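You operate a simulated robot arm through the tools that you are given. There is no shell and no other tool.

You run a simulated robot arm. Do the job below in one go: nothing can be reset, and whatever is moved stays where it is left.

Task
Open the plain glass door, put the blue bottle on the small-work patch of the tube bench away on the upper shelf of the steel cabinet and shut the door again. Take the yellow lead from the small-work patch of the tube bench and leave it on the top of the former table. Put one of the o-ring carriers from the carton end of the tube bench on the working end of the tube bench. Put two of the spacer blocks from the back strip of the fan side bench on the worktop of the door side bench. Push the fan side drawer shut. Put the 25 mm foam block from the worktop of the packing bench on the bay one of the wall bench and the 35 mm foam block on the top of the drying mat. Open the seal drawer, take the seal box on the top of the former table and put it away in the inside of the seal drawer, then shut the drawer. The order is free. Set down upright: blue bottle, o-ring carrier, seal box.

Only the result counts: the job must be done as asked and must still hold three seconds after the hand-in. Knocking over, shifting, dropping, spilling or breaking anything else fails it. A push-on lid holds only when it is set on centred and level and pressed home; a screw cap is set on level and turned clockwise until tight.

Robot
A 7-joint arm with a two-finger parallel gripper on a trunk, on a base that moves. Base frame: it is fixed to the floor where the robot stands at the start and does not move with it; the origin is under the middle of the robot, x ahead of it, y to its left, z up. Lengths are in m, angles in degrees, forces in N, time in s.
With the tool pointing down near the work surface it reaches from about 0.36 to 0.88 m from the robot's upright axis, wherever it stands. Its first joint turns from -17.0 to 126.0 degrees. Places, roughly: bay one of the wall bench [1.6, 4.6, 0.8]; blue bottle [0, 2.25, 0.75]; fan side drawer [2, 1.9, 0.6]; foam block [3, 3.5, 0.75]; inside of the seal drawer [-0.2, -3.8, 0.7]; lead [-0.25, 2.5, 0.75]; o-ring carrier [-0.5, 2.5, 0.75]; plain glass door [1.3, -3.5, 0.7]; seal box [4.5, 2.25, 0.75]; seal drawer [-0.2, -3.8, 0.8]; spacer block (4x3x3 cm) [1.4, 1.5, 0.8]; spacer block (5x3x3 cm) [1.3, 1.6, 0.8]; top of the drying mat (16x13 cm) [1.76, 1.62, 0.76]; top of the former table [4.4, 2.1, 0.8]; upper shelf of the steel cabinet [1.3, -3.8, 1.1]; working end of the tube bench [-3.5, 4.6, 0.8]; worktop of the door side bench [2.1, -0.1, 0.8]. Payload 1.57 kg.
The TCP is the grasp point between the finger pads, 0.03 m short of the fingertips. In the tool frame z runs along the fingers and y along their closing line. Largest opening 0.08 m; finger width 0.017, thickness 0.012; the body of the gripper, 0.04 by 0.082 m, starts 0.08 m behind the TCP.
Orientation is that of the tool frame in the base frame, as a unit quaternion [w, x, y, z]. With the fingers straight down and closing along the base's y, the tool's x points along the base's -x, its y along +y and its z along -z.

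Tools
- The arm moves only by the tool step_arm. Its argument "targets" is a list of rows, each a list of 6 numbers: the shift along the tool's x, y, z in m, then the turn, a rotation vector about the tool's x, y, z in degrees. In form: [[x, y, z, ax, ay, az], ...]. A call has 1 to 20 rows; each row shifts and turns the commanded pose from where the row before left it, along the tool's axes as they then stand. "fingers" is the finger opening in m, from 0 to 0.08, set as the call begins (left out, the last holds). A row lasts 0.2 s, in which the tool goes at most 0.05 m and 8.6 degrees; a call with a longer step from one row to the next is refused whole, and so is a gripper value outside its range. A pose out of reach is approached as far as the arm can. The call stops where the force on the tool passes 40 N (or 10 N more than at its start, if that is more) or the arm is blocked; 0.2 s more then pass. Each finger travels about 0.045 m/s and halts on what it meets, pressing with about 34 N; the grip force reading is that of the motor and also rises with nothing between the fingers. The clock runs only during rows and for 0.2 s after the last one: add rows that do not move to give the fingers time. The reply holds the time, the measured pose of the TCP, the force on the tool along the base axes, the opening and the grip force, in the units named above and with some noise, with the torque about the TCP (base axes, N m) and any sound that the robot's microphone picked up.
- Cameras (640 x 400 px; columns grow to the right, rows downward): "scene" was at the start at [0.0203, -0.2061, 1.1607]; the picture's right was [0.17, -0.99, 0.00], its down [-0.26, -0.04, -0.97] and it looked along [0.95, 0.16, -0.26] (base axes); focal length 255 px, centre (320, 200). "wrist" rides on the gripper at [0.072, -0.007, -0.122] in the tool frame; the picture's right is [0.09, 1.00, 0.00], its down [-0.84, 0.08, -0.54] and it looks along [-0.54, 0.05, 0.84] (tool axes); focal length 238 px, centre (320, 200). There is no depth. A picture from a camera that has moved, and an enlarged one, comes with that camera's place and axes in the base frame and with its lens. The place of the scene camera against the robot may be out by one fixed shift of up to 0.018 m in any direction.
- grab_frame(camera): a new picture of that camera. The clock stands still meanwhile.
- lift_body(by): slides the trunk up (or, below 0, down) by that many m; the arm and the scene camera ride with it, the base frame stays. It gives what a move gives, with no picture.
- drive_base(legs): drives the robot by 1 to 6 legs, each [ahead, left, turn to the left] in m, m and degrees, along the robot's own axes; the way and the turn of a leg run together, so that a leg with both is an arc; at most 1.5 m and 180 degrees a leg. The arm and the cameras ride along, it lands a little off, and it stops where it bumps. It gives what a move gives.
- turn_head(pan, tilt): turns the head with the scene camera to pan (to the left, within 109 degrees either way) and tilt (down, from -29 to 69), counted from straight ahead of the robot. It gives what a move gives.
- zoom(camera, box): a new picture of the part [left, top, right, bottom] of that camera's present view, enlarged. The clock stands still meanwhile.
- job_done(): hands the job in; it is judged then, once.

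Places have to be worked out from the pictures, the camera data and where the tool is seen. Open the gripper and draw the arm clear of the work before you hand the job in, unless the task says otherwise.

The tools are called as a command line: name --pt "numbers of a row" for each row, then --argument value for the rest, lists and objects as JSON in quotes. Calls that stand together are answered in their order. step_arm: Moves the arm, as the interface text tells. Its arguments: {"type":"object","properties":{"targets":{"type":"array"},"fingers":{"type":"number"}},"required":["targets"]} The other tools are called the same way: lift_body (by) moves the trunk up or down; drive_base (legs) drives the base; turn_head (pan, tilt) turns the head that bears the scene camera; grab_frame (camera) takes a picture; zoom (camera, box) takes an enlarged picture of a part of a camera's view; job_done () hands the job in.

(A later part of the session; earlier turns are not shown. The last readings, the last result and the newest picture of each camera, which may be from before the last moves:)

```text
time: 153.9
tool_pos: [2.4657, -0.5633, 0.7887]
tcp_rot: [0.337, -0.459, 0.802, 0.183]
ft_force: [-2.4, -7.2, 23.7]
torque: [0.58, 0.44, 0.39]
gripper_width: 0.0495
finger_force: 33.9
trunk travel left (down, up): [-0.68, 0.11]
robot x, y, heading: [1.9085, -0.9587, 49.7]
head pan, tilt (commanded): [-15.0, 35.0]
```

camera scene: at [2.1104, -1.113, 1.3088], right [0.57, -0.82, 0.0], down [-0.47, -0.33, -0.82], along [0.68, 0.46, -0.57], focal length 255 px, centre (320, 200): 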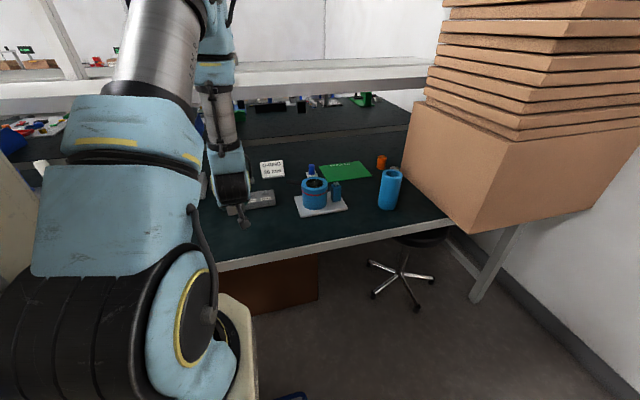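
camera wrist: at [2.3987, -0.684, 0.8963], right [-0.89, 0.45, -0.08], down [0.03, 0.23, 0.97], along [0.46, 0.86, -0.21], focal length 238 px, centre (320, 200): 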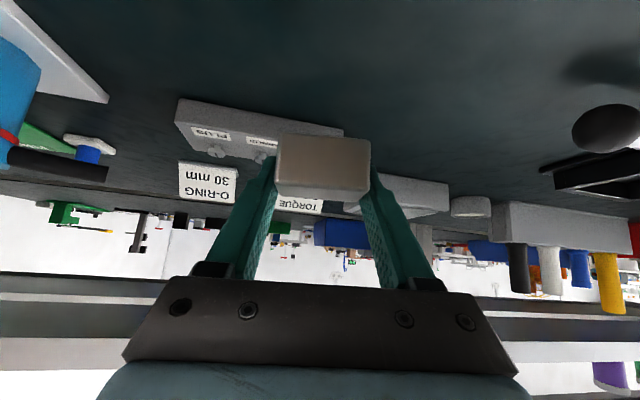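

Contact is made. I ease up 1 mm, open the fingers, and draw back along the tool axis.

step_arm --pt "-0.0007 0 -0.0007 0 0 0" --pt "0 0 0 0 0 0"

step_arm --pt "0 0 0 0 0 0" --pt "0 0 0 0 0 0" --pt "0 0 0 0 0 0" --fingers 0.08

step_arm --pt "0 0 -0.03 0 0 0" --pt "0 0 -0.04 0 0 0" --pt "0 0 -0.04 0 0 0" --pt "-0.03 0 -0.03 0 0 0" --pt "-0.03 0 -0.03 0 0 0"

grab_frame --camera "wrist"

```text
time: 154.5
tool_pos: [2.4651, -0.5639, 0.7866]
tcp_rot: [0.336, -0.458, 0.802, 0.182]
ft_force: [2.1, -2.2, 17.3]
torque: [0.54, 0.27, 0.17]
gripper_width: 0.0497
finger_force: 33.9
trunk travel left (down, up): [-0.68, 0.11]
robot x, y, heading: [1.9044, -0.9607, 49.6]
head pan, tilt (commanded): [-15.0, 35.0]
```

```text
time: 155.3
tool_pos: [2.4662, -0.5636, 0.7882]
tcp_rot: [0.337, -0.458, 0.802, 0.182]
ft_force: [15.7, -15.6, 22.6]
torque: [0.31, 0.01, -0.24]
gripper_width: 0.06
finger_force: 0.1
trunk travel left (down, up): [-0.68, 0.11]
robot x, y, heading: [1.9111, -0.9567, 49.5]
head pan, tilt (commanded): [-15.0, 35.0]
```

```text
time: 156.5
tool_pos: [2.4367, -0.6183, 0.9464]
tcp_rot: [0.334, -0.46, 0.802, 0.182]
ft_force: [0.0, -0.6, -0.3]
torque: [0.0, 0.0, -0.04]
gripper_width: 0.0797
finger_force: 0.1
out of reach, approached as far as the arm can: row 3, 4
trunk travel left (down, up): [-0.68, 0.11]
robot x, y, heading: [1.9079, -0.9619, 49.5]
head pan, tilt (commanded): [-15.0, 35.0]
```

```text
taken
camera wrist: at [2.3711, -0.7403, 0.9824], right [-0.89, 0.45, -0.08], down [0.03, 0.23, 0.97], along [0.46, 0.86, -0.22], focal length 238 px, centre (320, 200)
```

wrist: 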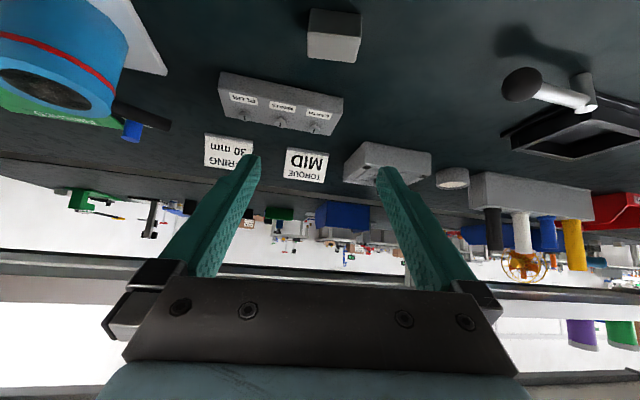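

The first block stands on the door side worktop, free of the fingers. I bring the tool upright and up, then drive back around to the bench end for the second block.

step_arm --pt "0 0 0 0 7.5 0" --pt "0 0 0 0 7.5 0" --pt "0 0 0 0 7.5 0" --pt "0 0 0 0 7.5 0" --pt "0 0 0 0 7.5 0" --pt "0 0 0 0 7.5 0" --pt "0 0.04 -0.03 0 0 0" --pt "0 0.04 -0.03 0 0 0" --pt "0 0.04 -0.03 0 0 0" --pt "0.01 0 -0.045 0 0 0" --pt "0.01 0 -0.045 0 0 0"

drive_base --legs '[[0, 0.9, 0], [0, 0.85, 0], [-0.2, 0, 0], [0, 0, -89.5], [-1.2, 0, 0]]'

drive_base --legs '[[0, 0.9, 0], [0, 0.85, 0]]'

turn_head --pan 0 --tilt 30

grab_frame --camera "scene"

grab_frame --camera "wrist"

```text
time: 158.9
tool_pos: [2.3183, -0.5743, 1.1243]
tcp_rot: [0.003, -0.494, 0.869, -0.007]
ft_force: [0.6, 1.1, -0.6]
torque: [0.01, 0.05, 0.01]
gripper_width: 0.08
finger_force: 0.1
trunk travel left (down, up): [-0.68, 0.11]
robot x, y, heading: [1.9051, -0.9571, 49.5]
head pan, tilt (commanded): [-15.0, 35.0]
```

```text
time: 178.5
tool_pos: [-0.0887, 0.3948, 1.1239]
tcp_rot: [-0.002, 0.261, 0.965, -0.007]
ft_force: [-0.6, 0.1, -0.6]
torque: [-0.01, 0.0, 0.01]
gripper_width: 0.0802
finger_force: 0.1
trunk travel left (down, up): [-0.68, 0.11]
robot x, y, heading: [-0.483, 0.7986, -39.9]
head pan, tilt (commanded): [-15.0, 35.0]
```

```text
time: 187.3
tool_pos: [1.0268, 1.741, 1.1239]
tcp_rot: [-0.003, 0.26, 0.966, -0.007]
ft_force: [0.0, 0.0, -0.4]
torque: [0.01, 0.06, 0.0]
gripper_width: 0.08
finger_force: 0.1
trunk travel left (down, up): [-0.68, 0.11]
robot x, y, heading: [0.6351, 2.1493, -39.9]
head pan, tilt (commanded): [-15.0, 35.0]
```

```text
time: 188.1
tool_pos: [1.0277, 1.741, 1.1233]
tcp_rot: [-0.002, 0.26, 0.966, -0.008]
ft_force: [-0.1, -0.9, 0.0]
torque: [0.01, 0.01, -0.01]
gripper_width: 0.0801
finger_force: 0.1
trunk travel left (down, up): [-0.68, 0.11]
robot x, y, heading: [0.6343, 2.1473, -39.6]
head pan, tilt (commanded): [0.0, 30.0]
```

```text
taken
camera scene: at [0.505, 1.9721, 1.3165], right [-0.64, -0.77, 0.0], down [-0.38, 0.32, -0.87], along [0.66, -0.56, -0.5], focal length 255 px, centre (320, 200)
```

scene: 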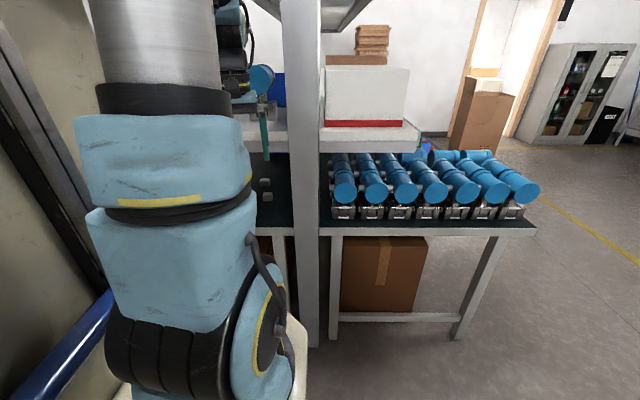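

```text
taken
camera wrist: at [0.9622, 1.7724, 1.2462], right [0.42, 0.91, -0.02], down [0.77, -0.35, 0.54], along [0.48, -0.24, -0.84], focal length 238 px, centre (320, 200)
```

wrist: 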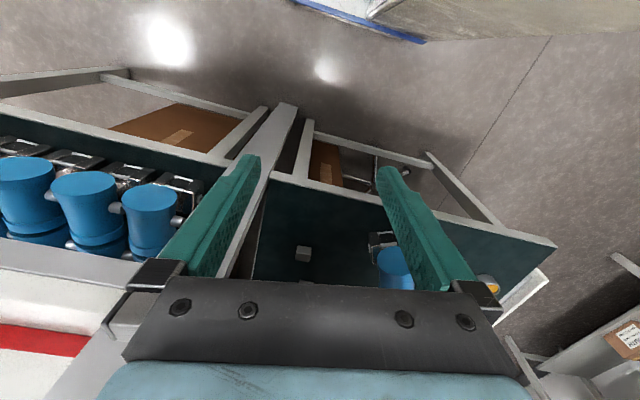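

I lower the trunk, centre the tool on the blocks' line, and tilt it 50° forward while still outside the bench end.

lift_body --by -0.25

step_arm --pt "-0.036 0.022 0 0 0 2.3" --pt "-0.036 0.022 0 0 0 2.4" --pt "0 0 0 0 -8.33 0" --pt "0 0 0 0 -8.33 0" --pt "0 0 0 0 -8.33 0" --pt "0 0 0 0 -8.33 0" --pt "0 0 0 0 -8.33 0" --pt "0 0 0 0 -8.33 0" --pt "0 0 0 0 0 0"

grab_frame --camera "wrist"

grab_frame --camera "scene"

```text
time: 190.7
tool_pos: [1.0271, 1.741, 0.8732]
tcp_rot: [-0.003, 0.261, 0.965, -0.007]
ft_force: [-0.6, 0.2, -0.6]
torque: [-0.01, -0.01, 0.03]
gripper_width: 0.0802
finger_force: 0.0
trunk travel left (down, up): [-0.43, 0.36]
robot x, y, heading: [0.6374, 2.1483, -39.9]
head pan, tilt (commanded): [0.0, 30.0]
```

```text
time: 192.7
tool_pos: [1.1118, 1.7413, 0.8729]
tcp_rot: [0.4, 0.27, 0.865, -0.134]
ft_force: [-0.1, -0.2, -0.3]
torque: [-0.03, -0.02, 0.0]
gripper_width: 0.0801
finger_force: 0.1
trunk travel left (down, up): [-0.43, 0.36]
robot x, y, heading: [0.6347, 2.1481, -39.9]
head pan, tilt (commanded): [0.0, 30.0]
```

```text
taken
camera wrist: at [0.9926, 1.8157, 0.8966], right [0.52, 0.85, -0.08], down [0.15, 0.0, 0.99], along [0.84, -0.53, -0.13], focal length 238 px, centre (320, 200)
```

wrist: 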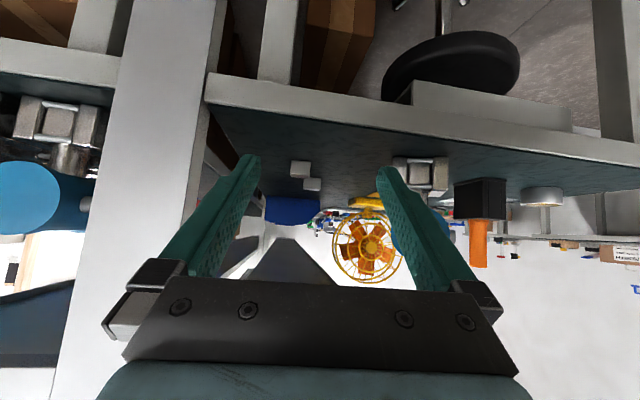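

```text
taken
camera scene: at [0.5051, 1.9722, 1.0665], right [-0.64, -0.77, 0.0], down [-0.38, 0.32, -0.87], along [0.67, -0.55, -0.5], focal length 255 px, centre (320, 200)
```

scene: 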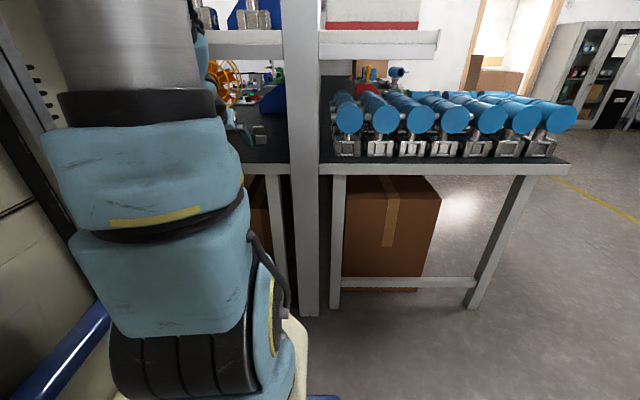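

Tilted 50° without strain. I zoom the wrist view on the two remaining blocks to locate them.

zoom --camera "wrist" --box '[265, 140, 361, 200]'

```text
6.67 times, centred on (313, 170) of wrist
camera zoom: at [0.9926, 1.8157, 0.8966], right [0.52, 0.85, -0.08], down [0.15, 0.0, 0.99], along [0.84, -0.53, -0.13], focal length 1589 px, centre (367, 400)
```

zoom: 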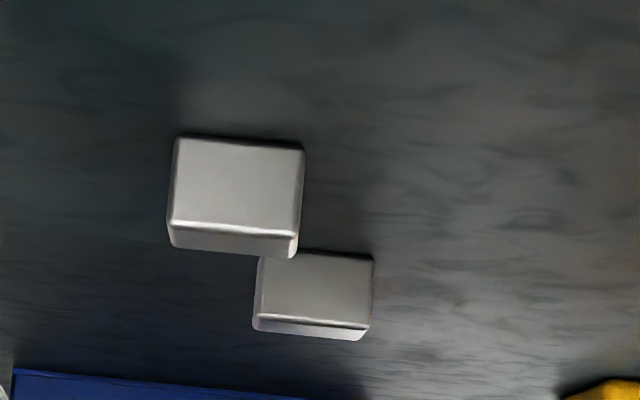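

I put the next block's centre near (1.382, 1.517). I drive forward 0.20 m so it comes within reach, then check again.

drive_base --legs '[[0.2, 0, 0]]'

step_arm --pt "0 0 0 -1.6 0 -1.35" --pt "0.005 -0.0155 0.04 0 0 0" --pt "0 0 0 0 0 0"

grab_frame --camera "wrist"

zoom --camera "wrist" --box '[240, 100, 400, 200]'

```text
time: 194.3
tool_pos: [1.2647, 1.611, 0.8727]
tcp_rot: [0.401, 0.269, 0.866, -0.134]
ft_force: [0.0, 0.4, -0.1]
torque: [0.03, -0.01, 0.01]
gripper_width: 0.0801
finger_force: 0.1
trunk travel left (down, up): [-0.43, 0.36]
robot x, y, heading: [0.7905, 2.0182, -40.0]
head pan, tilt (commanded): [0.0, 30.0]
```

```text
time: 195.1
tool_pos: [1.2793, 1.5839, 0.8434]
tcp_rot: [0.403, 0.253, 0.871, -0.126]
ft_force: [-0.3, -0.4, 0.5]
torque: [-0.01, -0.03, 0.01]
gripper_width: 0.0801
finger_force: 0.1
trunk travel left (down, up): [-0.43, 0.36]
robot x, y, heading: [0.7908, 2.0186, -40.0]
head pan, tilt (commanded): [0.0, 30.0]
```

```text
taken
camera wrist: at [1.1582, 1.6537, 0.8671], right [0.49, 0.87, -0.09], down [0.15, 0.01, 0.99], along [0.86, -0.5, -0.13], focal length 238 px, centre (320, 200)
```

wrist: 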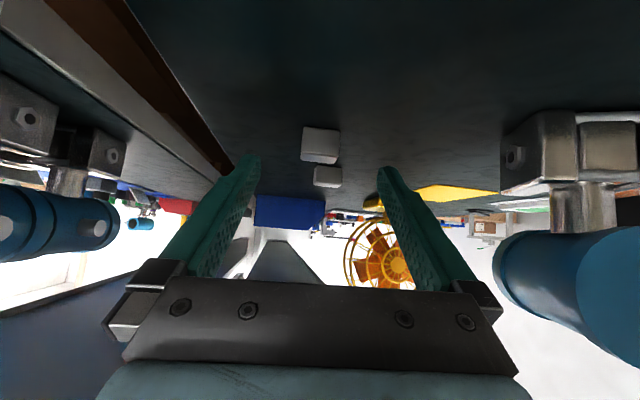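

```text
4.00 times, centred on (320, 150) of wrist
camera zoom: at [1.1582, 1.6537, 0.8671], right [0.49, 0.87, -0.09], down [0.15, 0.01, 0.99], along [0.86, -0.5, -0.13], focal length 953 px, centre (320, 400)
```

zoom: 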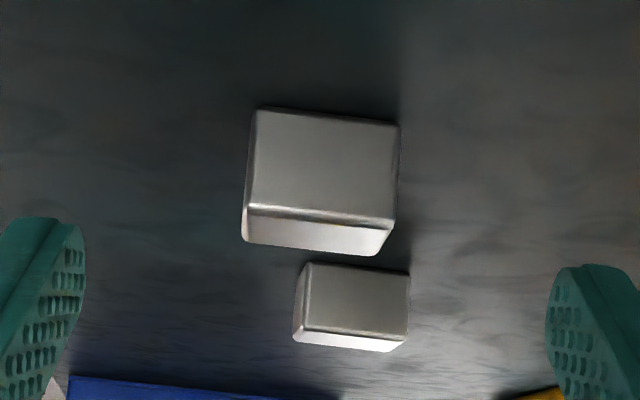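

The block's centre measures (1.380, 1.519), and the fingers straddle it symmetrically. I advance along a gentle descent to the grasp point.

step_arm --pt "-0.0099 0.0004 0.0405 0 0 0" --pt "-0.0099 0.0004 0.0405 0 0 0" --pt "-0.0094 0.0004 0.0395 0 0 0" --pt "0 0 0 0 0 0"

grab_frame --camera "wrist"

```text
time: 196.1
tool_pos: [1.373, 1.5244, 0.7881]
tcp_rot: [0.402, 0.254, 0.871, -0.126]
ft_force: [0.4, 0.0, 0.3]
torque: [0.01, 0.01, -0.03]
gripper_width: 0.0803
finger_force: 0.0
trunk travel left (down, up): [-0.43, 0.36]
robot x, y, heading: [0.7909, 2.019, -39.5]
head pan, tilt (commanded): [0.0, 30.0]
```

```text
taken
camera wrist: at [1.2524, 1.5941, 0.8127], right [0.49, 0.87, -0.09], down [0.15, 0.01, 0.99], along [0.86, -0.5, -0.13], focal length 238 px, centre (320, 200)
```

wrist: 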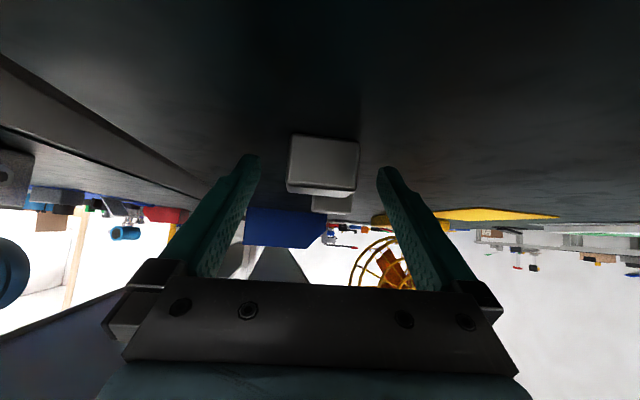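

The block is centred between the fingertips; I close.

step_arm --pt "-0.002 0 0.003 0 0 0" --pt "0 0 0 0 0 0" --pt "0 0 0 0 0 0" --pt "0 0 0 0 0 0" --pt "0 0 0 0 0 0" --pt "0 0 0 0 0 0" --fingers 0

step_arm --pt "-0.0115 0 -0.0096 0 0 0" --pt "-0.0115 0 -0.0096 0 0 0" --pt "0.0145 0 -0.017 0 0 0" --pt "0.0193 0 -0.023 0 0 0" --pt "0.0193 0 -0.023 0 0 0" --pt "0.0193 0 -0.023 0 0 0"

grab_frame --camera "wrist"

```text
time: 197.5
tool_pos: [1.3768, 1.521, 0.7894]
tcp_rot: [0.402, 0.254, 0.871, -0.126]
ft_force: [1.0, -0.9, 3.6]
torque: [0.11, -0.04, -0.05]
gripper_width: 0.0396
finger_force: 33.6
trunk travel left (down, up): [-0.43, 0.36]
robot x, y, heading: [0.7904, 2.0194, -40.0]
head pan, tilt (commanded): [0.0, 30.0]
```

```text
time: 198.9
tool_pos: [1.2817, 1.5829, 0.8181]
tcp_rot: [0.402, 0.253, 0.871, -0.126]
ft_force: [0.2, 0.8, -2.8]
torque: [-0.02, -0.01, 0.0]
gripper_width: 0.0401
finger_force: 34.3
trunk travel left (down, up): [-0.43, 0.36]
robot x, y, heading: [0.7887, 2.0133, -39.8]
head pan, tilt (commanded): [0.0, 30.0]
```

```text
taken
camera wrist: at [1.1604, 1.6533, 0.8415], right [0.49, 0.87, -0.09], down [0.15, 0.01, 0.99], along [0.86, -0.5, -0.13], focal length 238 px, centre (320, 200)
```

wrist: 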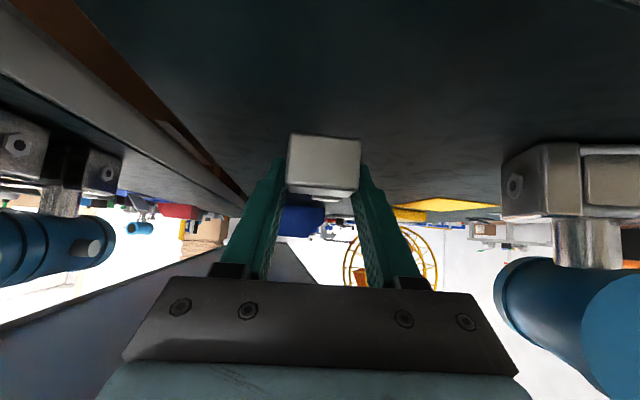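

Second block gripped (40 mm). I back off, bring the tool upright and raise the trunk for travel.

drive_base --legs '[[-0.2, 0, 0]]'

step_arm --pt "0 0 0 0 8.3 0" --pt "0 0 0 0 8.3 0" --pt "0 0 0 0 8.3 0" --pt "0 0 0 0 8.3 0" --pt "0 0 0 0 8.3 0" --pt "0 0 0 0 8.3 0" --pt "0.04 0 0 0 0 0" --pt "0.04 0 0 0 0 0"

lift_body --by 0.3

drive_base --legs '[[0, -0.9, 0], [0, -0.85, 0], [1.2, 0, 0], [0, 0, 90]]'

drive_base --legs '[[0.18, 0, 0], [0, -0.9, 0], [0, -0.85, 0]]'

grab_frame --camera "wrist"

```text
time: 200.5
tool_pos: [1.1282, 1.7133, 0.8173]
tcp_rot: [0.403, 0.253, 0.871, -0.126]
ft_force: [0.2, -0.2, -2.3]
torque: [0.01, -0.02, 0.02]
gripper_width: 0.0398
finger_force: 34.2
trunk travel left (down, up): [-0.43, 0.36]
robot x, y, heading: [0.6368, 2.1483, -39.9]
head pan, tilt (commanded): [0.0, 30.0]
```

```text
time: 202.3
tool_pos: [1.0604, 1.755, 0.8159]
tcp_rot: [-0.002, 0.282, 0.959, -0.008]
ft_force: [0.4, 0.2, -2.9]
torque: [-0.01, -0.04, -0.01]
gripper_width: 0.0397
finger_force: 34.1
trunk travel left (down, up): [-0.43, 0.36]
robot x, y, heading: [0.6338, 2.1449, -39.8]
head pan, tilt (commanded): [0.0, 30.0]
```

```text
time: 205.3
tool_pos: [1.0603, 1.7547, 1.1175]
tcp_rot: [-0.001, 0.283, 0.959, -0.008]
ft_force: [0.9, -0.3, -2.9]
torque: [-0.04, -0.01, 0.0]
gripper_width: 0.0399
finger_force: 34.0
trunk travel left (down, up): [-0.73, 0.06]
robot x, y, heading: [0.6349, 2.1498, -40.0]
head pan, tilt (commanded): [0.0, 30.0]
```

```text
time: 223.7
tool_pos: [0.8244, 0.4512, 1.1172]
tcp_rot: [0.005, -0.481, 0.877, -0.005]
ft_force: [-0.4, -0.3, -3.5]
torque: [0.04, 0.0, 0.03]
gripper_width: 0.0396
finger_force: 33.6
trunk travel left (down, up): [-0.73, 0.06]
robot x, y, heading: [0.4351, 0.027, 50.8]
head pan, tilt (commanded): [0.0, 30.0]
```

```text
time: 233.7
tool_pos: [2.2967, -0.5408, 1.1174]
tcp_rot: [0.005, -0.477, 0.879, -0.007]
ft_force: [-0.2, 0.2, -2.6]
torque: [0.03, -0.01, 0.0]
gripper_width: 0.0397
finger_force: 34.6
trunk travel left (down, up): [-0.73, 0.06]
robot x, y, heading: [1.9025, -0.9652, 49.9]
head pan, tilt (commanded): [0.0, 30.0]
```

```text
taken
camera wrist: at [2.2604, -0.6041, 1.2395], right [-0.89, 0.46, -0.02], down [0.38, 0.75, 0.54], along [0.26, 0.47, -0.84], focal length 238 px, centre (320, 200)
```

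wrist: 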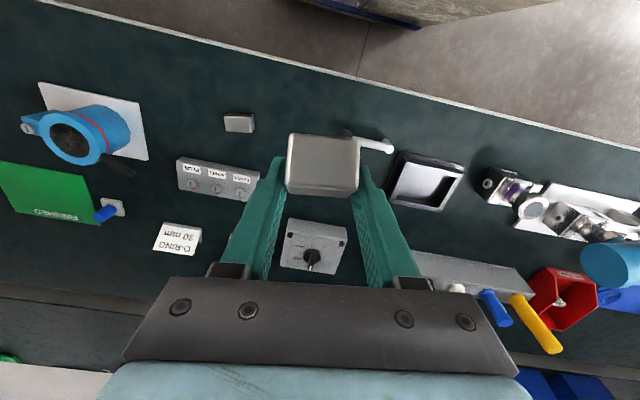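

The first block stands where I left it. I tilt the tool, move over a spot 11 cm to its right and lower to just above the worktop.

step_arm --pt "0 0 0 0 -8.33 0" --pt "0 0 0 0 -8.33 0" --pt "0 0 0 0 -8.33 0" --pt "0 0 0 0 -8.33 0" --pt "0 0 0 0 -8.33 0" --pt "0 0 0 0 -8.33 0" --pt "-0.0019 -0.0438 0.0023 0 0 0" --pt "-0.0019 -0.0438 0.0023 0 0 0" --pt "-0.0019 -0.0438 0.0023 0 0 0" --pt "-0.0019 -0.0438 0.0023 0 0 0" --pt "-0.0019 -0.0438 0.0023 0 0 0" --pt "-0.0019 -0.0438 0.0023 0 0 0" --pt "0.0368 0 0.0309 0 0 0" --pt "0.0368 0 0.0309 0 0 0" --pt "0.0368 0 0.0309 0 0 0" --pt "0.0368 0 0.0309 0 0 0" --pt "0.0368 0 0.0309 0 0 0" --pt "0.0368 0 0.0309 0 0 0"

grab_frame --camera "wrist"

```text
time: 237.5
tool_pos: [2.5266, -0.6963, 0.8365]
tcp_rot: [0.352, -0.44, 0.808, 0.171]
ft_force: [-0.1, 0.6, -2.9]
torque: [-0.01, 0.02, -0.01]
gripper_width: 0.0395
finger_force: 33.9
out of reach, approached as far as the arm can: row 5
trunk travel left (down, up): [-0.73, 0.06]
robot x, y, heading: [1.9061, -0.9636, 50.1]
head pan, tilt (commanded): [0.0, 30.0]
```

```text
taken
camera wrist: at [2.4538, -0.8146, 0.8699], right [-0.86, 0.5, -0.1], down [0.01, 0.22, 0.98], along [0.51, 0.84, -0.2], focal length 238 px, centre (320, 200)
```

wrist: 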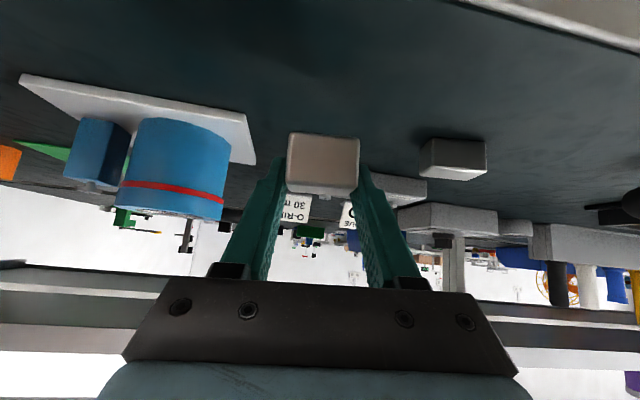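

Tilt is 4° short of the grip angle; I correct it, shift 2 cm away from the edge and lower to z≈0.792.

step_arm --pt "0 0 0 0 -3.9 0" --pt "-0.0129 0 0.0153 0 0 0" --pt "0.0173 0 0.0145 0 0 0" --pt "0.0172 0 0.0144 0 0 0" --pt "0 0 0 0 0 0"

step_arm --pt "0.0015 0 0.0013 0 0 0" --pt "0 0 0 0 0 0"

```text
time: 238.7
tool_pos: [2.5391, -0.6808, 0.7917]
tcp_rot: [0.38, -0.434, 0.796, 0.185]
ft_force: [-0.2, -0.6, -3.2]
torque: [0.05, 0.01, -0.01]
gripper_width: 0.0398
finger_force: 34.0
trunk travel left (down, up): [-0.73, 0.06]
robot x, y, heading: [1.9063, -0.9636, 50.1]
head pan, tilt (commanded): [0.0, 30.0]
```

```text
time: 239.3
tool_pos: [2.5392, -0.6798, 0.7905]
tcp_rot: [0.381, -0.433, 0.796, 0.185]
ft_force: [-1.0, -0.8, 1.9]
torque: [0.15, 0.03, 0.02]
gripper_width: 0.0398
finger_force: 34.3
trunk travel left (down, up): [-0.73, 0.06]
robot x, y, heading: [1.9032, -0.9627, 50.0]
head pan, tilt (commanded): [0.0, 30.0]
```

The block is touching the worktop. I open the fingers and draw back.

step_arm --pt "0 0 0 0 0 0" --pt "0 0 0 0 0 0" --pt "0 0 0 0 0 0" --pt "0 0 0 0 0 0" --fingers 0.06

step_arm --pt "0 0 -0.03 0 0 0" --pt "0 0 -0.04 0 0 0" --pt "-0.02 0 -0.03 0 0 0" --pt "-0.035 0 -0.03 0 0 0" --pt "-0.035 0 -0.03 0 0 0"

grab_frame --camera "wrist"

```text
time: 240.3
tool_pos: [2.5384, -0.6808, 0.7905]
tcp_rot: [0.379, -0.434, 0.796, 0.185]
ft_force: [0.1, 0.0, -0.7]
torque: [0.04, 0.02, 0.02]
gripper_width: 0.0601
finger_force: 0.1
trunk travel left (down, up): [-0.73, 0.06]
robot x, y, heading: [1.9017, -0.9605, 50.1]
head pan, tilt (commanded): [0.0, 30.0]
```

```text
time: 241.5
tool_pos: [2.4976, -0.7323, 0.9606]
tcp_rot: [0.38, -0.433, 0.796, 0.185]
ft_force: [-0.5, -0.3, 0.2]
torque: [0.0, -0.02, 0.01]
gripper_width: 0.0601
finger_force: 0.1
trunk travel left (down, up): [-0.73, 0.06]
robot x, y, heading: [1.9072, -0.9637, 50.0]
head pan, tilt (commanded): [0.0, 30.0]
```

```text
taken
camera wrist: at [2.4244, -0.8509, 0.9855], right [-0.86, 0.5, -0.1], down [-0.02, 0.16, 0.99], along [0.51, 0.85, -0.13], focal length 238 px, centre (320, 200)
```

wrist: 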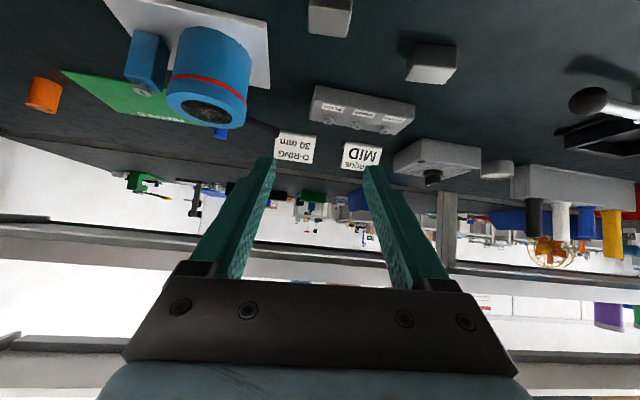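

Both spacer blocks are on the worktop. I bring the tool upright and high, then look toward the cabinet side to plan the way there for opening the glass door and the seal drawer while my hand is empty.

step_arm --pt "0 0 0 0 8.3 0" --pt "0 0 0 0 8.3 0" --pt "0 0 0 0 8.3 0" --pt "0 0 0 0 8.3 0" --pt "0 0 0 0 8.3 0" --pt "0 0 0 0 8.3 0" --pt "0 0.04 -0.03 0 0 0" --pt "0 0.04 -0.03 0 0 0" --pt "0 0.04 -0.03 0 0 0" --pt "0 0.03 -0.03 0 0 0" --pt "0 0.03 -0.03 0 0 0" --fingers 0.08

drive_base --legs '[[0, 0.55, 0], [-0.3, 0, 0], [0, 0, -90]]'

turn_head --pan -30 --tilt 25

grab_frame --camera "scene"

turn_head --pan -85 --tilt 30

grab_frame --camera "scene"

```text
time: 243.9
tool_pos: [2.3447, -0.6291, 1.1053]
tcp_rot: [0.01, -0.472, 0.882, -0.015]
ft_force: [0.1, -0.5, 0.1]
torque: [-0.01, 0.05, -0.03]
gripper_width: 0.0801
finger_force: 0.0
trunk travel left (down, up): [-0.73, 0.06]
robot x, y, heading: [1.8986, -0.9676, 50.1]
head pan, tilt (commanded): [0.0, 30.0]
```

```text
time: 252.5
tool_pos: [1.6228, -1.2873, 1.1061]
tcp_rot: [-0.004, 0.294, 0.956, -0.017]
ft_force: [0.6, -0.7, -0.1]
torque: [-0.01, -0.06, -0.03]
gripper_width: 0.0801
finger_force: 0.0
trunk travel left (down, up): [-0.73, 0.06]
robot x, y, heading: [1.2923, -0.8392, -40.4]
head pan, tilt (commanded): [0.0, 30.0]
```

```text
time: 253.5
tool_pos: [1.6241, -1.288, 1.1073]
tcp_rot: [-0.003, 0.294, 0.956, -0.017]
ft_force: [0.1, -0.7, -0.9]
torque: [-0.01, 0.04, 0.0]
gripper_width: 0.0799
finger_force: 0.0
trunk travel left (down, up): [-0.73, 0.06]
robot x, y, heading: [1.2903, -0.8425, -40.5]
head pan, tilt (commanded): [-30.0, 25.0]
```

```text
taken
camera scene: at [1.1212, -1.045, 1.3744], right [-0.94, -0.34, 0.0], down [-0.14, 0.4, -0.91], along [0.3, -0.85, -0.42], focal length 255 px, centre (320, 200)
```

scene: 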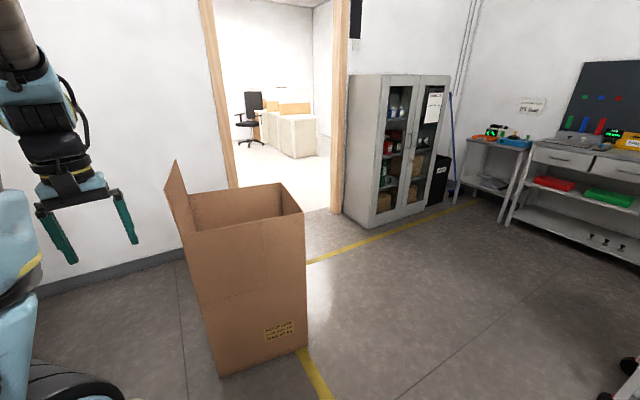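

```text
time: 254.7
tool_pos: [1.6225, -1.2871, 1.1066]
tcp_rot: [-0.003, 0.294, 0.956, -0.018]
ft_force: [-0.2, 0.0, -0.8]
torque: [0.01, 0.03, -0.01]
gripper_width: 0.0801
finger_force: 0.0
trunk travel left (down, up): [-0.73, 0.06]
robot x, y, heading: [1.2917, -0.8407, -40.5]
head pan, tilt (commanded): [-85.0, 30.0]
```

```text
taken
camera scene: at [1.0379, -1.032, 1.3665], right [-0.82, 0.58, 0.0], down [0.29, 0.41, -0.87], along [-0.5, -0.71, -0.5], focal length 255 px, centre (320, 200)
```

scene: 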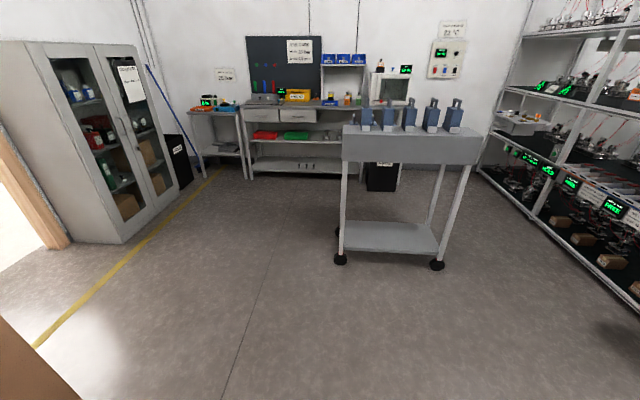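

I've located the carton (near face u≈2.4–2.47), cart (u 0.7–1.4, v≈-1.6) and cabinet front (u≈3.21, v from -1.67 to -2.75). I go right, ahead past the carton, then right again to stand before the cabinet.

drive_base --legs '[[0, -1.2, 0], [0.62, 0, 0.8], [0, -0.85, 0]]'

turn_head --pan 0 --tilt 15

grab_frame --camera "scene"

turn_head --pan -60 --tilt 25

grab_frame --camera "scene"

```text
time: 268.0
tool_pos: [0.787, -3.2501, 1.1069]
tcp_rot: [-0.003, 0.285, 0.958, -0.017]
ft_force: [0.5, -0.1, -0.2]
torque: [0.01, -0.02, -0.03]
gripper_width: 0.0798
finger_force: 0.1
trunk travel left (down, up): [-0.73, 0.06]
robot x, y, heading: [0.4485, -2.8157, -39.6]
head pan, tilt (commanded): [-85.0, 30.0]
```

```text
time: 269.6
tool_pos: [0.7874, -3.2499, 1.1063]
tcp_rot: [-0.003, 0.285, 0.958, -0.017]
ft_force: [-0.3, 0.1, -0.4]
torque: [-0.03, -0.03, -0.03]
gripper_width: 0.0801
finger_force: 0.1
trunk travel left (down, up): [-0.73, 0.06]
robot x, y, heading: [0.4508, -2.8114, -39.6]
head pan, tilt (commanded): [0.0, 15.0]
```

```text
taken
camera scene: at [0.3202, -2.99, 1.3907], right [-0.64, -0.77, 0.0], down [-0.2, 0.16, -0.97], along [0.75, -0.61, -0.26], focal length 255 px, centre (320, 200)
```

scene: 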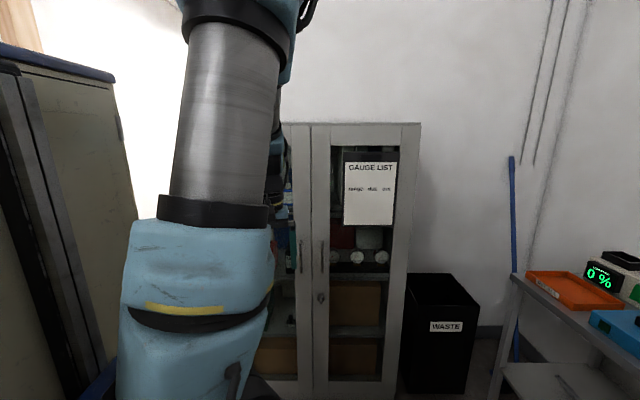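

```text
time: 270.9
tool_pos: [0.7865, -3.2499, 1.1054]
tcp_rot: [-0.003, 0.286, 0.958, -0.017]
ft_force: [0.4, -0.2, -0.2]
torque: [-0.01, -0.01, 0.0]
gripper_width: 0.0798
finger_force: 0.0
trunk travel left (down, up): [-0.73, 0.06]
robot x, y, heading: [0.4514, -2.808, -39.6]
head pan, tilt (commanded): [-60.0, 25.0]
```

```text
taken
camera scene: at [0.2331, -3.0216, 1.3745], right [-0.99, 0.16, 0.0], down [0.07, 0.42, -0.91], along [-0.15, -0.89, -0.42], focal length 255 px, centre (320, 200)
```

scene: 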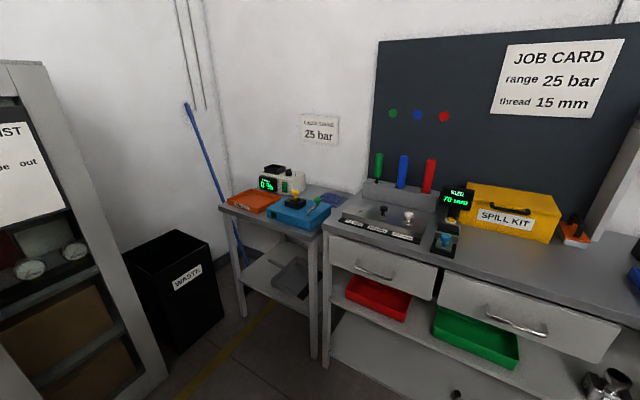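

I see the cabinet's two doors with their handles near the middle, and the two drawers of the seal bench on the right. I zoom in on both for details.

zoom --camera "scene" --box '[320, 170, 640, 370]'

turn_head --pan 10 --tilt 15

grab_frame --camera "scene"

turn_head --pan -10 --tilt 15

zoom --camera "scene" --box '[160, 100, 400, 400]'

```text
2.00 times, centred on (480, 270) of scene
camera zoom: at [0.2331, -3.0216, 1.3745], right [-0.99, 0.16, 0.0], down [0.07, 0.42, -0.91], along [-0.15, -0.89, -0.42], focal length 510 px, centre (0, 60)
```

zoom: 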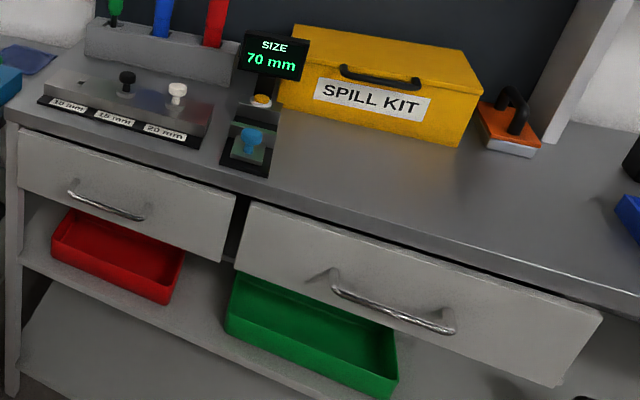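

```text
time: 272.3
tool_pos: [0.7868, -3.2507, 1.1057]
tcp_rot: [-0.003, 0.286, 0.958, -0.017]
ft_force: [-0.5, -0.2, 0.8]
torque: [0.01, -0.02, 0.03]
gripper_width: 0.0802
finger_force: 0.0
trunk travel left (down, up): [-0.73, 0.06]
robot x, y, heading: [0.4494, -2.8113, -39.5]
head pan, tilt (commanded): [10.0, 15.0]
```

```text
taken
camera scene: at [0.3294, -2.9766, 1.3907], right [-0.49, -0.87, 0.0], down [-0.23, 0.13, -0.97], along [0.84, -0.47, -0.26], focal length 255 px, centre (320, 200)
```

scene: 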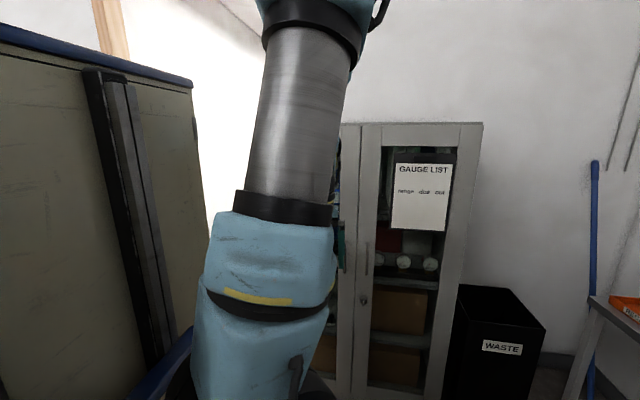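

```text
time: 273.1
tool_pos: [0.787, -3.2513, 1.1056]
tcp_rot: [-0.003, 0.286, 0.958, -0.018]
ft_force: [0.4, 0.4, -0.2]
torque: [0.0, -0.01, 0.05]
gripper_width: 0.0799
finger_force: 0.1
trunk travel left (down, up): [-0.73, 0.06]
robot x, y, heading: [0.4501, -2.8093, -39.6]
head pan, tilt (commanded): [-10.0, 15.0]
```

```text
1.33 times, centred on (280, 250) of scene
camera zoom: at [0.3089, -3.0016, 1.3907], right [-0.76, -0.65, 0.0], down [-0.17, 0.2, -0.97], along [0.63, -0.73, -0.26], focal length 340 px, centre (373, 133)
```

zoom: 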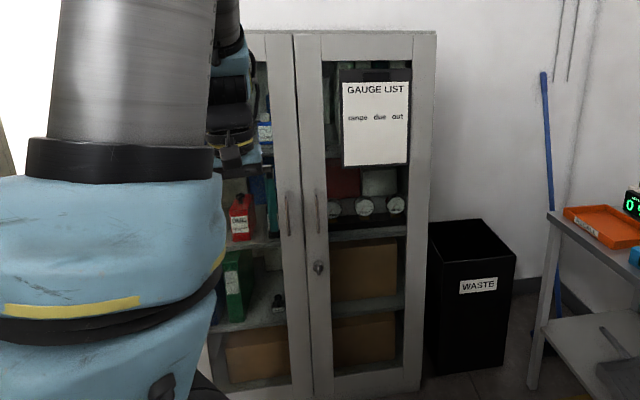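

The plain (left) door spans v≈-1.65 to -2.06, with a vertical bar handle at about v≈-2.02, z 0.78–0.92. I lower the trunk, reach forward and bring the tool horizontal, pointing at the cabinet.

lift_body --by -0.28

step_arm --pt "-0.048 0 0 -1.95 0 6.4" --pt "-0.048 0 0 0 0 0" --pt "-0.048 0 0 0 0 0" --pt "-0.048 0 0 0 0 0" --pt "0 0 0 0 -8.2 0" --pt "0 0 0 0 -8.2 0" --pt "0 0 0 0 -8.2 0" --pt "0 0 0 0 -8.2 0" --pt "0 0 0 0 -8.2 0" --pt "0 0 0 0 -8.2 0" --pt "0 0 0 0 -8.2 0" --pt "0 0 0 0 -8.2 0" --pt "0 0 0 0 -8.2 0" --pt "0 0 0 0 -8.1 0" --pt "0 0 0 0 -8.1 0" --pt "0 0 0 0 0 0"

grab_frame --camera "wrist"

grab_frame --camera "scene"

```text
time: 275.9
tool_pos: [0.7872, -3.25, 0.8252]
tcp_rot: [-0.003, 0.286, 0.958, -0.017]
ft_force: [-0.2, 0.8, 0.5]
torque: [-0.03, -0.01, 0.01]
gripper_width: 0.0802
finger_force: 0.0
trunk travel left (down, up): [-0.45, 0.34]
robot x, y, heading: [0.4479, -2.8127, -39.4]
head pan, tilt (commanded): [-10.0, 15.0]
```

```text
time: 279.4
tool_pos: [0.9374, -3.3692, 0.8273]
tcp_rot: [0.667, 0.238, 0.663, -0.24]
ft_force: [-0.4, 0.1, -0.2]
torque: [0.0, 0.0, -0.02]
gripper_width: 0.0802
finger_force: 0.0
trunk travel left (down, up): [-0.45, 0.34]
robot x, y, heading: [0.446, -2.8102, -39.4]
head pan, tilt (commanded): [-10.0, 15.0]
```

```text
taken
camera wrist: at [0.8393, -3.2964, 0.7541], right [0.64, 0.77, -0.09], down [-0.37, 0.41, 0.83], along [0.68, -0.5, 0.54], focal length 238 px, centre (320, 200)
```

wrist: 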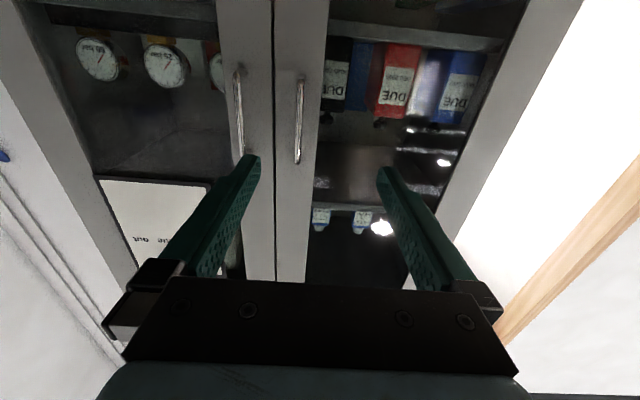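

```text
taken
camera scene: at [0.3088, -3.0016, 1.1107], right [-0.76, -0.65, 0.0], down [-0.17, 0.2, -0.97], along [0.63, -0.73, -0.26], focal length 255 px, centre (320, 200)
```

scene: 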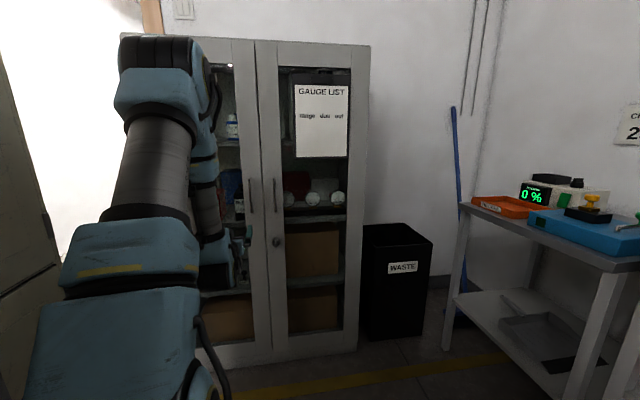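

The tool is level, pointing at the doors. The plain door's handle measures u≈3.165, v≈-2.04, z 0.80–0.94. I drive 0.12 m closer, line up, and go to 5 cm short of it.

drive_base --legs '[[0.12, 0, 0]]'

step_arm --pt "-0.022 -0.018 0 0 0 0" --pt "-0.021 -0.018 0 0 0 0" --pt "0 0 0.038 0 0 0" --pt "0 0 0.038 0 0 0" --pt "0 0 0.038 0 0 0" --pt "0 0 0 0 0 0"

grab_frame --camera "wrist"

grab_frame --camera "scene"

```text
time: 280.6
tool_pos: [1.0323, -3.4461, 0.8267]
tcp_rot: [0.667, 0.238, 0.664, -0.24]
ft_force: [-0.5, 0.0, -0.4]
torque: [-0.01, 0.0, -0.02]
gripper_width: 0.0797
finger_force: 0.0
trunk travel left (down, up): [-0.45, 0.34]
robot x, y, heading: [0.5418, -2.8859, -39.4]
head pan, tilt (commanded): [-10.0, 15.0]
```

```text
time: 282.0
tool_pos: [1.0968, -3.5455, 0.87]
tcp_rot: [0.667, 0.239, 0.663, -0.24]
ft_force: [0.6, -0.3, -0.8]
torque: [0.01, 0.01, -0.02]
gripper_width: 0.0799
finger_force: 0.0
trunk travel left (down, up): [-0.45, 0.34]
robot x, y, heading: [0.5414, -2.8895, -39.3]
head pan, tilt (commanded): [-10.0, 15.0]
```

```text
taken
camera wrist: at [0.9982, -3.4745, 0.7973], right [0.64, 0.77, -0.09], down [-0.37, 0.41, 0.83], along [0.68, -0.5, 0.54], focal length 238 px, centre (320, 200)
```

wrist: 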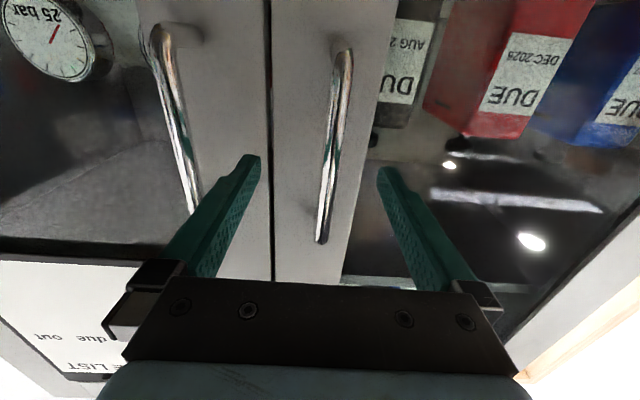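

```text
taken
camera scene: at [0.4026, -3.0787, 1.1107], right [-0.76, -0.65, 0.0], down [-0.17, 0.2, -0.97], along [0.63, -0.73, -0.26], focal length 255 px, centre (320, 200)
```

scene: 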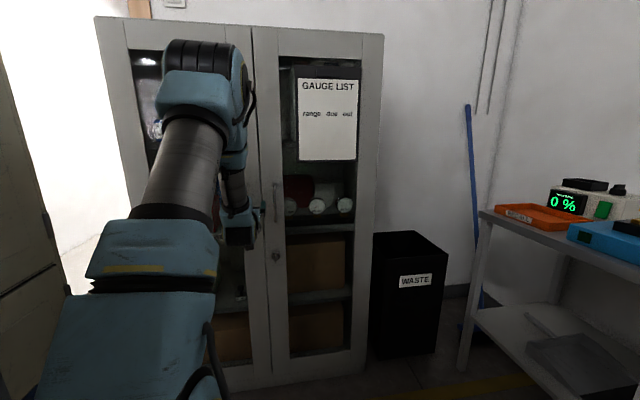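

The handle lies between the fingers, ~8 mm off centre. I shift and advance 5 cm, watching the force, then close on the bar.

step_arm --pt "0 0.007 0.02 0 0 0" --pt "0 0 0.015 0 0 0" --pt "0 0 0.013 0 0 0" --pt "0 0 0 0 0 0"

grab_frame --camera "wrist"

```text
time: 282.6
tool_pos: [1.1212, -3.5596, 0.8701]
tcp_rot: [0.666, 0.239, 0.664, -0.24]
ft_force: [-21.6, 21.1, 9.3]
torque: [-0.38, 0.21, -1.31]
gripper_width: 0.0779
finger_force: 0.1
trunk travel left (down, up): [-0.45, 0.34]
robot x, y, heading: [0.5399, -2.8905, -39.3]
head pan, tilt (commanded): [-10.0, 15.0]
stopped in row 3: the force on the tool passed its limit at 66 N (the readings are from after the stop); the commanded pose is now the measured one
```

```text
taken
camera wrist: at [1.0233, -3.4873, 0.7977], right [0.64, 0.76, -0.09], down [-0.37, 0.41, 0.83], along [0.68, -0.5, 0.54], focal length 238 px, centre (320, 200)
```

wrist: 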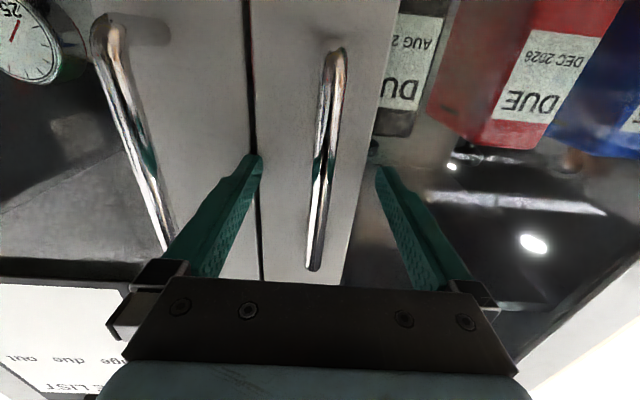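

The fingertips touched the door face (at u≈3.16), so the bar is level with the pads. I back off 7 mm and close on the bar.

step_arm --pt "0 0 -0.007 0 0 0" --pt "0 0 0 0 0 0"

step_arm --pt "0 0 0 0 0 0" --pt "0 0 0 0 0 0" --pt "0 0 0 0 0 0" --pt "0 0 0 0 0 0" --pt "0 0 0 0 0 0" --fingers 0

grab_frame --camera "wrist"

```text
time: 283.2
tool_pos: [1.1184, -3.5572, 0.8684]
tcp_rot: [0.665, 0.241, 0.665, -0.241]
ft_force: [0.2, -0.5, -0.2]
torque: [-0.02, -0.02, 0.02]
gripper_width: 0.08
finger_force: 0.1
trunk travel left (down, up): [-0.45, 0.34]
robot x, y, heading: [0.5422, -2.8925, -39.4]
head pan, tilt (commanded): [-10.0, 15.0]
```

```text
time: 284.4
tool_pos: [1.1188, -3.556, 0.8674]
tcp_rot: [0.665, 0.24, 0.664, -0.242]
ft_force: [-0.2, -0.1, -0.3]
torque: [0.11, 0.0, -0.04]
gripper_width: 0.012
finger_force: 22.6
trunk travel left (down, up): [-0.45, 0.34]
robot x, y, heading: [0.5393, -2.8868, -39.6]
head pan, tilt (commanded): [-10.0, 15.0]
```

```text
taken
camera wrist: at [1.0193, -3.4841, 0.7959], right [0.64, 0.77, -0.09], down [-0.37, 0.41, 0.84], along [0.68, -0.5, 0.54], focal length 238 px, centre (320, 200)
```

wrist: 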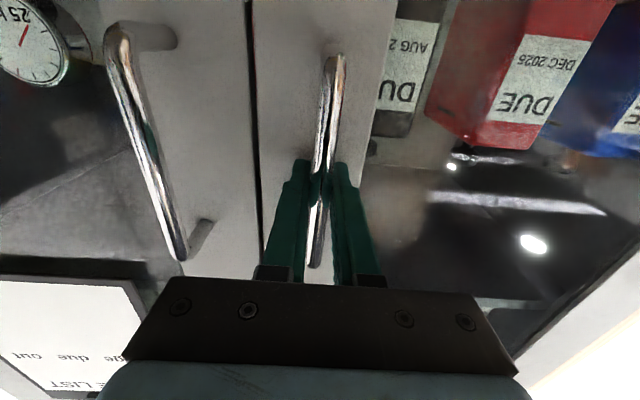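

The 12 mm bar is gripped. I pull it along the door's arc (hinge at about v≈-1.64), in small steps to about 30°.

step_arm --pt "0 0.0027 -0.017 0 0 0" --pt "0 0.0027 -0.0171 0 0 0" --pt "0 0.0042 -0.0168 0 0 0" --pt "0 0.0042 -0.0168 0 0 0" --pt "0 0.0056 -0.0164 0 0 0" --pt "0 0.0056 -0.0164 0 0 0"

grab_frame --camera "wrist"

```text
time: 285.8
tool_pos: [1.0562, -3.4732, 0.8681]
tcp_rot: [0.664, 0.24, 0.665, -0.242]
ft_force: [-2.3, -1.1, 1.3]
torque: [0.72, 0.21, 0.05]
gripper_width: 0.0118
finger_force: 29.6
trunk travel left (down, up): [-0.45, 0.34]
robot x, y, heading: [0.5408, -2.8849, -39.5]
head pan, tilt (commanded): [-10.0, 15.0]
```

```text
taken
camera wrist: at [0.9578, -3.4006, 0.796], right [0.64, 0.77, -0.09], down [-0.37, 0.41, 0.84], along [0.68, -0.5, 0.54], focal length 238 px, centre (320, 200)
```

wrist: 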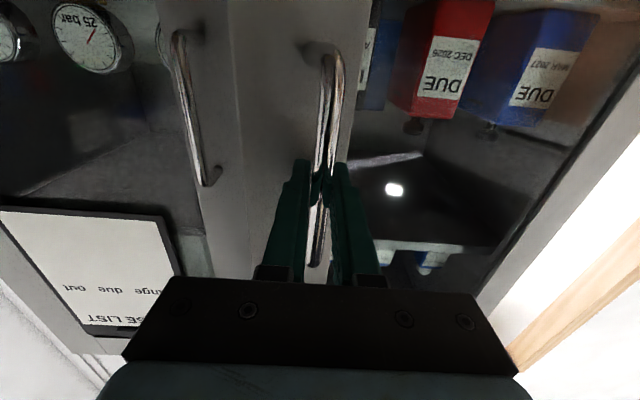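

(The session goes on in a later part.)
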